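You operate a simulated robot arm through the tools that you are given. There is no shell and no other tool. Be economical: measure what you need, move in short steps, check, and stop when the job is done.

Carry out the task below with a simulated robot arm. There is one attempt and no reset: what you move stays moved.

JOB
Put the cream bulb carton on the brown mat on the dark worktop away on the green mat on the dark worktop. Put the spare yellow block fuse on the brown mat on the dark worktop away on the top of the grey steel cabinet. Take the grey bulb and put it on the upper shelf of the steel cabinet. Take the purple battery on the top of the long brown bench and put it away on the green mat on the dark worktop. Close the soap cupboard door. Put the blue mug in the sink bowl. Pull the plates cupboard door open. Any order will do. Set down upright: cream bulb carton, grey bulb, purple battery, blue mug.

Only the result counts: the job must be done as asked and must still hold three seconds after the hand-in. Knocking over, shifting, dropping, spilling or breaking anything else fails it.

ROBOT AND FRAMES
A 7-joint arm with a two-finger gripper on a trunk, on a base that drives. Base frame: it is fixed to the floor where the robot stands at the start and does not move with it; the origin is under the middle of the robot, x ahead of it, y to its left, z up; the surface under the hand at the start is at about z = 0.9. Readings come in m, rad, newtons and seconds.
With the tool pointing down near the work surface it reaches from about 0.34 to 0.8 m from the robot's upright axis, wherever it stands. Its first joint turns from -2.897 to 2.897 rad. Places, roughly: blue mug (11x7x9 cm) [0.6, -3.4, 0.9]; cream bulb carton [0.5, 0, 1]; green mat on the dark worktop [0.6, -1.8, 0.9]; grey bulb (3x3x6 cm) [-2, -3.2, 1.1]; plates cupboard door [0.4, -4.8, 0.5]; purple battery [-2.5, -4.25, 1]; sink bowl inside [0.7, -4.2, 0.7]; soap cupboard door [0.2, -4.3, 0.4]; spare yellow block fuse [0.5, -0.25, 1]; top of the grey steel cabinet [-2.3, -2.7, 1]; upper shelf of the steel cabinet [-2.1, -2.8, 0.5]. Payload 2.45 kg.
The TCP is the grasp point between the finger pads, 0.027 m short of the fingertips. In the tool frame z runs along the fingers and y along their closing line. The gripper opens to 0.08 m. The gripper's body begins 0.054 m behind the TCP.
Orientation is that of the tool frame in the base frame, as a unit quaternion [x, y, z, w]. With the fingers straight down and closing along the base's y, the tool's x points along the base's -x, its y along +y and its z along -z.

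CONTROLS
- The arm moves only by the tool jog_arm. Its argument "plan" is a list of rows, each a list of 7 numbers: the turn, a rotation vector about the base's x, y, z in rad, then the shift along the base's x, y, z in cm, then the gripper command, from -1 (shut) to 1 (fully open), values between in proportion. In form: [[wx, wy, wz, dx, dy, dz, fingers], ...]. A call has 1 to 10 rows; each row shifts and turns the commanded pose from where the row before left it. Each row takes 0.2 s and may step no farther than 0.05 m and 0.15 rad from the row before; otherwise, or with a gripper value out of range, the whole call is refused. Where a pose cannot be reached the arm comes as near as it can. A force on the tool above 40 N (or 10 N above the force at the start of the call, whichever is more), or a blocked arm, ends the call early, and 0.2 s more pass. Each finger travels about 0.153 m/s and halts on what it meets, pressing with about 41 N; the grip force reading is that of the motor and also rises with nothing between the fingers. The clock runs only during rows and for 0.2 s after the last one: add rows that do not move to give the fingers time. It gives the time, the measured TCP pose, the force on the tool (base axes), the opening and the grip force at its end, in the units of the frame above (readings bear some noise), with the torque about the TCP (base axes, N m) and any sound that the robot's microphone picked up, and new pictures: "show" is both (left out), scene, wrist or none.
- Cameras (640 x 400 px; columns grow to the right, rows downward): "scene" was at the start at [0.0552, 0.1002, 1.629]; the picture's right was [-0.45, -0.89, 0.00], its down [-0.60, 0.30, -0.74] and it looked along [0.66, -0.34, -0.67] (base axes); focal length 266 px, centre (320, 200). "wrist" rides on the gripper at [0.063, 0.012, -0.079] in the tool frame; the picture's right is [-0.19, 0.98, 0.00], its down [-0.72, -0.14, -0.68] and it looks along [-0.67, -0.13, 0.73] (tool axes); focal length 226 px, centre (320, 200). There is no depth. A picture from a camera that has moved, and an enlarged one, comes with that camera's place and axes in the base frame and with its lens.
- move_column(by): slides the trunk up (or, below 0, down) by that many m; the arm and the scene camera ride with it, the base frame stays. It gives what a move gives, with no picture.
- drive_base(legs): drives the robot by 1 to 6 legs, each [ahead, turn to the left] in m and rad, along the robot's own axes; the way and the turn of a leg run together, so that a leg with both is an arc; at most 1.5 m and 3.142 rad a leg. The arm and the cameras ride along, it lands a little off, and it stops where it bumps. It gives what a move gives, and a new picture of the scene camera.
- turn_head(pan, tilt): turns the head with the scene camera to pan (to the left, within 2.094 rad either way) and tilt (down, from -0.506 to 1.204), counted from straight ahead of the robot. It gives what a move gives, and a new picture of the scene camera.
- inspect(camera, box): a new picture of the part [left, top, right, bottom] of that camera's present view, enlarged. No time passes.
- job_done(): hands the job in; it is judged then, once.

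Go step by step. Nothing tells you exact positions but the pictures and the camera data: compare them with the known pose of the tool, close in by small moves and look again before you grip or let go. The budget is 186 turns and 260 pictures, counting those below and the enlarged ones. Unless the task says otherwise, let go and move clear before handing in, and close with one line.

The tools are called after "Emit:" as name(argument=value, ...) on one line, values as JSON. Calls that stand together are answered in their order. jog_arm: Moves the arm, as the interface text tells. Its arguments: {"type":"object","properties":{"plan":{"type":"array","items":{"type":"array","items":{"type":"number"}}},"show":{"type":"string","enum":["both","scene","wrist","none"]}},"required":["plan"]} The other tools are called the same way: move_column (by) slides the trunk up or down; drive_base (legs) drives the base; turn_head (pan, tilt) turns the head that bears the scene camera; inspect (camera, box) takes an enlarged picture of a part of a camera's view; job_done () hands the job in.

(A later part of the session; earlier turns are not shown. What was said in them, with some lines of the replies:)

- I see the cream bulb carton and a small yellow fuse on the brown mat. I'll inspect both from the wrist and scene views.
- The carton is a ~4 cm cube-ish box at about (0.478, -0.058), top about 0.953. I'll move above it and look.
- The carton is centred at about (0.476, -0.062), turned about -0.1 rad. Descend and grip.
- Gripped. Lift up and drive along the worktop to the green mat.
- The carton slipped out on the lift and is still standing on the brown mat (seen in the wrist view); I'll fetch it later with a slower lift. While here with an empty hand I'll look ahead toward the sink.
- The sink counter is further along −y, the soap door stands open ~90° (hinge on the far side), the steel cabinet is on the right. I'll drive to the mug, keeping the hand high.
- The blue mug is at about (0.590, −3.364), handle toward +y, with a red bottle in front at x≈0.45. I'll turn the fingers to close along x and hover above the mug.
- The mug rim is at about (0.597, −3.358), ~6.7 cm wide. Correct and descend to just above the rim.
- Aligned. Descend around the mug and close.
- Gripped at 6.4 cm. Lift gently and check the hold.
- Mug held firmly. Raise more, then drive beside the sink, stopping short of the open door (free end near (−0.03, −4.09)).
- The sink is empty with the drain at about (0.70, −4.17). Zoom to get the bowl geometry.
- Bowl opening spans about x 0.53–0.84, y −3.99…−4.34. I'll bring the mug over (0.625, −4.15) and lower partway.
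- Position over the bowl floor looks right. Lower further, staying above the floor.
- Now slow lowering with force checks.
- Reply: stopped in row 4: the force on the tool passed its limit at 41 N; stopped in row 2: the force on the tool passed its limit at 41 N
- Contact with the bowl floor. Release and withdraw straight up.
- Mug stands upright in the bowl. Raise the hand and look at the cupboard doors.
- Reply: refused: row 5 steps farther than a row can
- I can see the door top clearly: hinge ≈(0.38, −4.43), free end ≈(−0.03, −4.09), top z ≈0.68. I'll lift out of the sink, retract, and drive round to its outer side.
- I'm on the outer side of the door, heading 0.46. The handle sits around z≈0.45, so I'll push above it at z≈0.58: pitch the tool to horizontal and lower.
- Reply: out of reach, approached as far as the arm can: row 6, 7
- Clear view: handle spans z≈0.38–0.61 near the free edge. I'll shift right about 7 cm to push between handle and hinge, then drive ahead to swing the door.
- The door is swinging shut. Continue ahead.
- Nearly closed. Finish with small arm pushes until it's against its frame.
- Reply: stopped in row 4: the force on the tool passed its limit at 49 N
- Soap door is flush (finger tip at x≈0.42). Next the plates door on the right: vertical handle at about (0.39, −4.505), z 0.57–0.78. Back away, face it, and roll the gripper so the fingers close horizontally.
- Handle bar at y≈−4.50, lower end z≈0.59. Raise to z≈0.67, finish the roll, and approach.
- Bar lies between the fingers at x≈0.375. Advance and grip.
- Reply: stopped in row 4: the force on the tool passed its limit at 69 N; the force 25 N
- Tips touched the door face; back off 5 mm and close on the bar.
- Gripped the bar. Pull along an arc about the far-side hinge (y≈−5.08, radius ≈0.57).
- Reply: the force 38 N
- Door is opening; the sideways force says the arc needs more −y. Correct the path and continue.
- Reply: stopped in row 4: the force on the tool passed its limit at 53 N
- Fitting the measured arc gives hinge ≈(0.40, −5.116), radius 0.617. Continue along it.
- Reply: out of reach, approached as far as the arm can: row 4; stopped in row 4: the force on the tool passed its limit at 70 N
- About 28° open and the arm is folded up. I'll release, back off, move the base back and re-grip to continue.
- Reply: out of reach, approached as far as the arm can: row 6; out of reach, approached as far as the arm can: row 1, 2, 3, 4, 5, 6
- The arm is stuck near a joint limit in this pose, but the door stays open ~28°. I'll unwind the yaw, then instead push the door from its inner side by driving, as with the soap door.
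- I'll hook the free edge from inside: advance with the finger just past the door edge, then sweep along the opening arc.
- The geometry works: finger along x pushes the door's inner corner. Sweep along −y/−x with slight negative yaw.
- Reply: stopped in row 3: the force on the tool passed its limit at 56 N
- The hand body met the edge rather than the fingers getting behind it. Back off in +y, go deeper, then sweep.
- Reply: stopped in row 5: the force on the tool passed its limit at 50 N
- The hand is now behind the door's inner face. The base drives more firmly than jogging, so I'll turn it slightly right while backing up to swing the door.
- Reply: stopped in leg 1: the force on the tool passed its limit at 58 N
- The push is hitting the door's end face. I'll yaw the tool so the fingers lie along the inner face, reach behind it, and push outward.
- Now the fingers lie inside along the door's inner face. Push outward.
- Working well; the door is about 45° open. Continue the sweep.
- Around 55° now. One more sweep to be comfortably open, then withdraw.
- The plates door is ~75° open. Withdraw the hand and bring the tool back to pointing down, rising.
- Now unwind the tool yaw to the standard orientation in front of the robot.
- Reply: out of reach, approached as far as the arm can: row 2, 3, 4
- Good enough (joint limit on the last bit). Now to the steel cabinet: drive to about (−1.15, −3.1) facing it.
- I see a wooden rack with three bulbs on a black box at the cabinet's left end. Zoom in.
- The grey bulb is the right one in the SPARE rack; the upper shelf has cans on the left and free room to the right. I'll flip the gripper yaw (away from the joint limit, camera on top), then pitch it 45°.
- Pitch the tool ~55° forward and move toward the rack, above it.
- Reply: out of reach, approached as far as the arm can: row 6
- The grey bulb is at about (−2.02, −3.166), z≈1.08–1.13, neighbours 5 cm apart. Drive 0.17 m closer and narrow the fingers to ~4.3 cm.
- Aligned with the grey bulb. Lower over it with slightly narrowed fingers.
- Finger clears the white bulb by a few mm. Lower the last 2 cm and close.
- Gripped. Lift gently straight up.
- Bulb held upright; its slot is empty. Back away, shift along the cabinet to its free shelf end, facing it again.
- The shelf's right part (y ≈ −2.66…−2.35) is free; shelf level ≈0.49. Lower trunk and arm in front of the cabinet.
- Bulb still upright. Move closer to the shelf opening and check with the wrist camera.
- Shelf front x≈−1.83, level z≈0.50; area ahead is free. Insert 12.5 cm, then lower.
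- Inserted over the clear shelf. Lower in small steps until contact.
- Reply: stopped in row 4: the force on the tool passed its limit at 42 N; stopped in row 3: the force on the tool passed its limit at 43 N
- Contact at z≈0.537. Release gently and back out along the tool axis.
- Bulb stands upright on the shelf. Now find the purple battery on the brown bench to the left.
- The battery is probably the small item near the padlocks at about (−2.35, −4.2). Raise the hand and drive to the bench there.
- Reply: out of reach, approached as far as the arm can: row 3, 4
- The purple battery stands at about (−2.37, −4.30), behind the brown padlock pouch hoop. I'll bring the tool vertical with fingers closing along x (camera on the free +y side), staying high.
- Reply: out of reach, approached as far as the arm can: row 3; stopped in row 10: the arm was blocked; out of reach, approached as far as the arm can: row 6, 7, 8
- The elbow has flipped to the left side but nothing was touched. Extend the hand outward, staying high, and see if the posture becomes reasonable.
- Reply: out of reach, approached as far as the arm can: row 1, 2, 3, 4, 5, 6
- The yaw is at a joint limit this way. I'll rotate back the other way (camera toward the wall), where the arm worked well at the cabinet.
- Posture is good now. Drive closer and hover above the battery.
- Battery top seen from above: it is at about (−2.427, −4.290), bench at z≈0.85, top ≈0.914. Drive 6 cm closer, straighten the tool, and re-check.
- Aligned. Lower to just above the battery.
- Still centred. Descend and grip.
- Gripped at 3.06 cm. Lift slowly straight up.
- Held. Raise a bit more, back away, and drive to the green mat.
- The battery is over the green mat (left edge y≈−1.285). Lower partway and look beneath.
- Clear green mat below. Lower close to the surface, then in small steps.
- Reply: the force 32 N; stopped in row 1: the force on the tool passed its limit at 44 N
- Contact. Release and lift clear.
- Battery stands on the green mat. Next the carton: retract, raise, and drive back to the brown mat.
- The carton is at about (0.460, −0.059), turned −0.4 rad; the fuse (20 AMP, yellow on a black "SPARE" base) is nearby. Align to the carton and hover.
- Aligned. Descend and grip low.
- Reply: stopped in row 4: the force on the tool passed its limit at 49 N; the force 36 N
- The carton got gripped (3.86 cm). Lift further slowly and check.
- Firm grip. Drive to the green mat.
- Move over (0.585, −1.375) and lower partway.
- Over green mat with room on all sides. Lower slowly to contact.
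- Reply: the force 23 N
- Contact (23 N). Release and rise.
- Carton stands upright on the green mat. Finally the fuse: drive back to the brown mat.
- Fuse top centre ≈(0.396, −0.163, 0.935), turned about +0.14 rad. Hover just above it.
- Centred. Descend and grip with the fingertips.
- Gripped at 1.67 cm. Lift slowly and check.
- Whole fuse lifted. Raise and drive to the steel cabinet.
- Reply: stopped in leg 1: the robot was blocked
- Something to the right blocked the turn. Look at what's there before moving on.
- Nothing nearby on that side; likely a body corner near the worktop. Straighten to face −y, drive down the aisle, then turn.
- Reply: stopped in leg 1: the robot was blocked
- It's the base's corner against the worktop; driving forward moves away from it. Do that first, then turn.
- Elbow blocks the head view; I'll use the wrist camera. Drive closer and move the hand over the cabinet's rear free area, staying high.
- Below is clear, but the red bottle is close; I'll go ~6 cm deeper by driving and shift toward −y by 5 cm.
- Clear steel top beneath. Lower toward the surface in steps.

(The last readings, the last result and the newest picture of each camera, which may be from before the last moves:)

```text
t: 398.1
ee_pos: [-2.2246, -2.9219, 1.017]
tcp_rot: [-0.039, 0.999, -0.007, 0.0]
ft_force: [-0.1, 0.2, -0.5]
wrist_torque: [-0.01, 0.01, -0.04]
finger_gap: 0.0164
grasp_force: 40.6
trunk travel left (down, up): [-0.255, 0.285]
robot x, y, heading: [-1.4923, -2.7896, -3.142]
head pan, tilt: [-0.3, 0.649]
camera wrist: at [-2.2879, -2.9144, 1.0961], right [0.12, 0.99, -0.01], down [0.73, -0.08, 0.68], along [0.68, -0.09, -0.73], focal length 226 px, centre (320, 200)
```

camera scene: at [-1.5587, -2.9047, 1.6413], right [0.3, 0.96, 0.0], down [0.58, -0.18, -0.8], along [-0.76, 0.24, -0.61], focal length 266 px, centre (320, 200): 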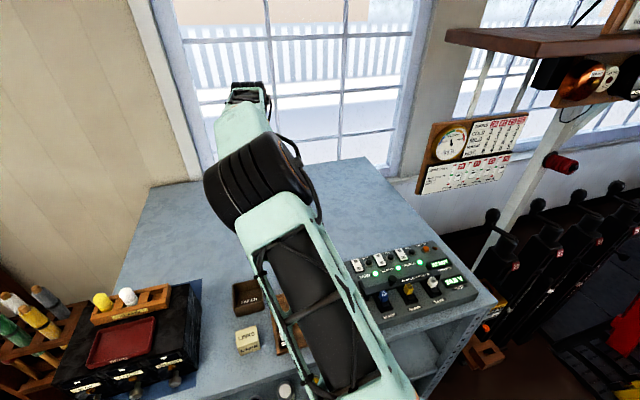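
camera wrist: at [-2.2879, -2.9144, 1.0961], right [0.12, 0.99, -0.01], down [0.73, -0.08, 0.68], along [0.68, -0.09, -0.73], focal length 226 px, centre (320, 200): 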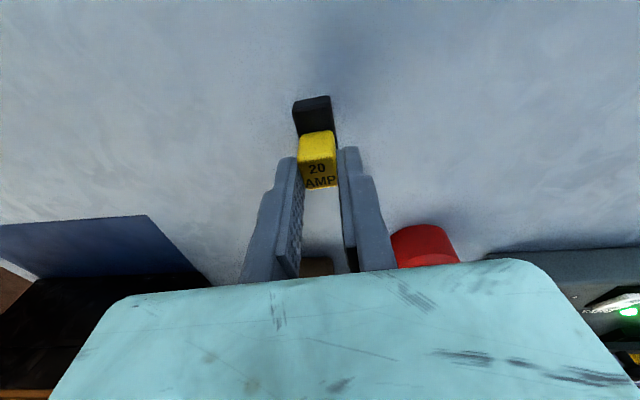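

Emit:
jog_arm(plan=[[0, 0, 0, 0, 0, -0.4, -1], [0, 0, 0, 0, 0, -0.4, -1], [0, 0, 0, 0, 0, -0.3, -1], [0, 0, 0, 0, 0, 0, -1]], show="none")

Emit:
jog_arm(plan=[[0, 0, 0, 0, 0, -0.3, -1], [0, 0, 0, 0, 0, -0.3, -1], [0, 0, 0, 0, 0, -0.3, -1], [0, 0, 0, 0, 0, 0, -1]], show="none")

Emit:
jog_arm(plan=[[0, 0, 0, 0, 0, -0.3, -1], [0, 0, 0, 0, 0, -0.3, -1], [0, 0, 0, 0, 0, 0, -1]], show="wrist")

```text
t: 399.1
ee_pos: [-2.2247, -2.9232, 1.0056]
tcp_rot: [-0.039, 0.999, -0.007, 0.0]
ft_force: [-0.3, 0.4, -0.5]
wrist_torque: [0.0, 0.01, 0.01]
finger_gap: 0.0167
grasp_force: 40.8
trunk travel left (down, up): [-0.255, 0.285]
robot x, y, heading: [-1.4945, -2.7917, -3.141]
head pan, tilt: [-0.3, 0.649]
```

```text
t: 400.1
ee_pos: [-2.2238, -2.9237, 0.997]
tcp_rot: [-0.039, 0.999, -0.007, 0.0]
ft_force: [1.1, -0.1, -0.4]
wrist_torque: [-0.01, -0.01, -0.01]
finger_gap: 0.0166
grasp_force: 41.2
trunk travel left (down, up): [-0.255, 0.285]
robot x, y, heading: [-1.4945, -2.7849, -3.14]
head pan, tilt: [-0.3, 0.649]
```

```text
t: 400.9
ee_pos: [-2.2233, -2.9221, 0.9935]
tcp_rot: [-0.039, 0.999, -0.007, -0.002]
ft_force: [0.3, -1.1, 17.0]
wrist_torque: [0.08, 0.14, 0.01]
finger_gap: 0.0168
grasp_force: 40.9
trunk travel left (down, up): [-0.255, 0.285]
robot x, y, heading: [-1.4927, -2.7883, -3.137]
head pan, tilt: [-0.3, 0.649]
camera wrist: at [-2.2873, -2.9145, 1.0723], right [0.12, 0.99, -0.01], down [0.73, -0.08, 0.68], along [0.67, -0.09, -0.73], focal length 226 px, centre (320, 200)
```

wrist: 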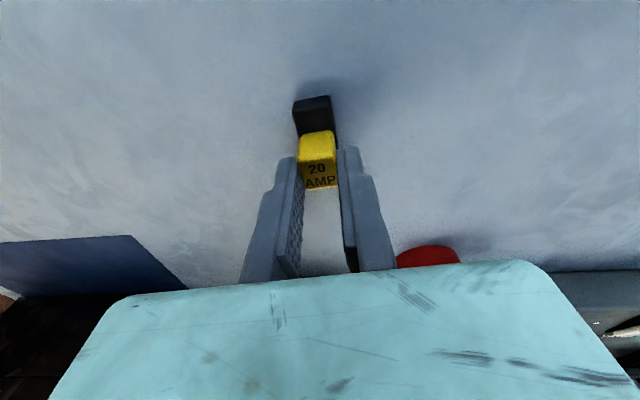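

Contact with the cabinet top. Release and rise.

Emit:
jog_arm(plan=[[0, 0, 0, 0, 0, 0.1, -1], [0, 0, 0, 0, 0, 0, -0.5], [0, 0, 0, 0, 0, 0, 0], [0, 0, 0, 0, 0, 0, 0], [0, 0, 0, 0, 0, 1.5, 0], [0, 0, 0, 0, 0, 3, 0], [0, 0, 0, 0, 0, 4, 0], [0, 0, 0, 0, 0, 4, 0], [0, 0, 0, 0, 0, 4, 0], [0, 0, 0, 0, 0, 4, 0]], show="wrist")

```text
t: 403.1
ee_pos: [-2.2238, -2.9238, 1.1973]
tcp_rot: [-0.039, 0.999, -0.006, 0.0]
ft_force: [-0.5, -0.3, 0.4]
wrist_torque: [-0.02, 0.06, 0.04]
finger_gap: 0.0397
grasp_force: 0.1
trunk travel left (down, up): [-0.255, 0.285]
robot x, y, heading: [-1.4951, -2.7879, -3.139]
head pan, tilt: [-0.3, 0.649]
camera wrist: at [-2.2869, -2.9154, 1.2766], right [0.12, 0.99, -0.01], down [0.73, -0.08, 0.68], along [0.68, -0.09, -0.73], focal length 226 px, centre (320, 200)
```

wrist: 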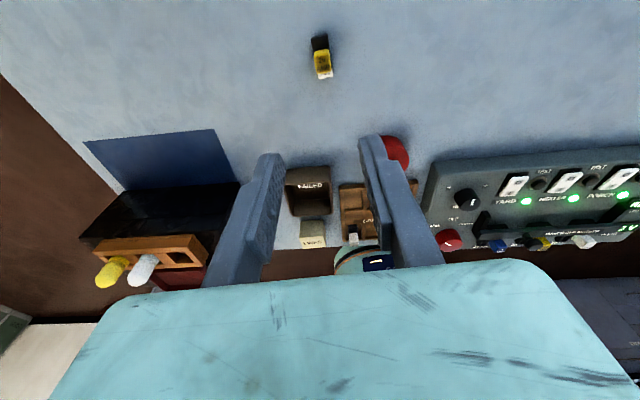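

Fuse placed. Back away, then turn to verify the sink, doors and shelf.

Emit:
drive_base(legs=[[-0.55, 0], [0, 1.8]])

Emit:
turn_head(pan=0.5, tilt=0.4)

Emit:
turn_head(pan=-1.5, tilt=0.5)

```text
t: 410.8
ee_pos: [-0.65, -3.4698, 1.1973]
tcp_rot: [0.807, -0.59, 0.004, -0.006]
ft_force: [-0.4, 0.2, 0.0]
wrist_torque: [-0.01, 0.0, -0.01]
finger_gap: 0.0398
grasp_force: 0.0
trunk travel left (down, up): [-0.255, 0.285]
robot x, y, heading: [-0.9486, -2.7888, -1.342]
head pan, tilt: [-0.3, 0.649]
camera scene: at [-0.8223, -2.8272, 1.6414], right [-1.0, 0.07, 0.0], down [0.04, 0.6, -0.8], along [-0.06, -0.79, -0.6], focal length 266 px, centre (320, 200)
```

scene: 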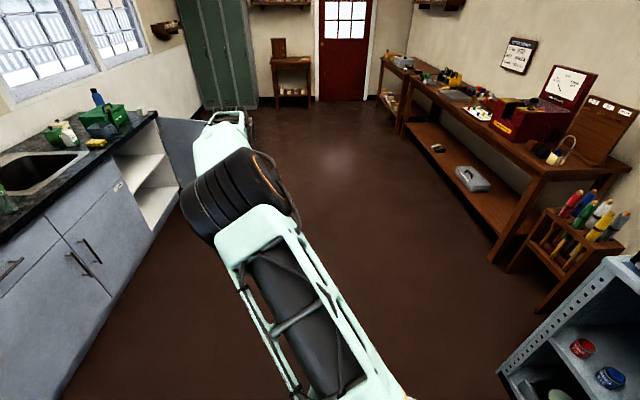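

```text
t: 411.9
ee_pos: [-0.6505, -3.47, 1.1971]
tcp_rot: [0.807, -0.591, 0.004, -0.005]
ft_force: [-0.6, 0.7, -0.2]
wrist_torque: [0.04, 0.0, -0.01]
finger_gap: 0.0401
grasp_force: 0.1
trunk travel left (down, up): [-0.255, 0.285]
robot x, y, heading: [-0.9483, -2.7899, -1.339]
head pan, tilt: [0.499, 0.4]
camera scene: at [-0.7546, -2.8098, 1.6639], right [-0.75, -0.67, 0.0], down [-0.26, 0.29, -0.92], along [0.61, -0.69, -0.39], focal length 266 px, centre (320, 200)
```

scene: 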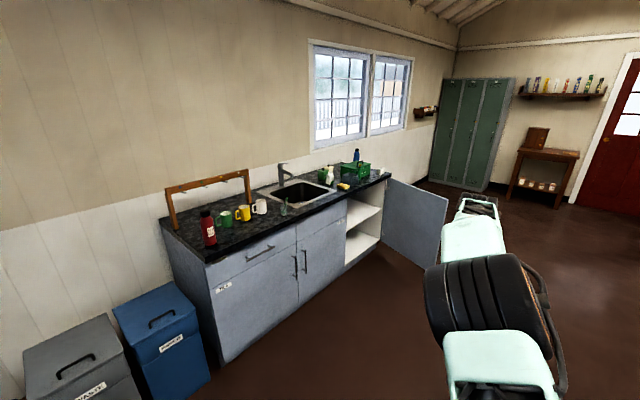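

```text
t: 413.8
ee_pos: [-0.651, -3.4695, 1.198]
tcp_rot: [0.807, -0.591, 0.004, -0.005]
ft_force: [-0.4, 0.8, -0.3]
wrist_torque: [0.01, 0.02, 0.03]
finger_gap: 0.0399
grasp_force: 0.1
trunk travel left (down, up): [-0.255, 0.285]
robot x, y, heading: [-0.9479, -2.7869, -1.34]
head pan, tilt: [-1.499, 0.499]
camera scene: at [-0.9032, -2.7677, 1.6548], right [-0.3, 0.95, 0.0], down [0.46, 0.14, -0.88], along [-0.84, -0.26, -0.48], focal length 266 px, centre (320, 200)
```

scene: 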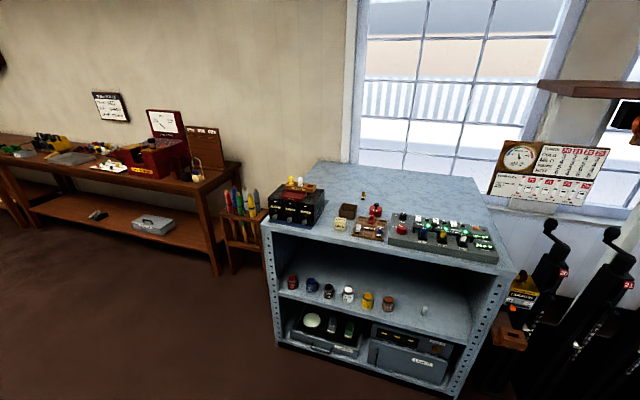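

Everything checks out: soap door shut, plates door open, grey bulb upright on the upper shelf, and the fuse on the cabinet top. The mug, carton and battery were standing where I set them when I let go. The hand is clear, so I'm handing in.

Emit:
job_done()

```text
The job is handed in.
```

I completed all seven tasks and handed the job in; everything I saw looked as asked, but I didn't look in the sink again after the plates door opened.
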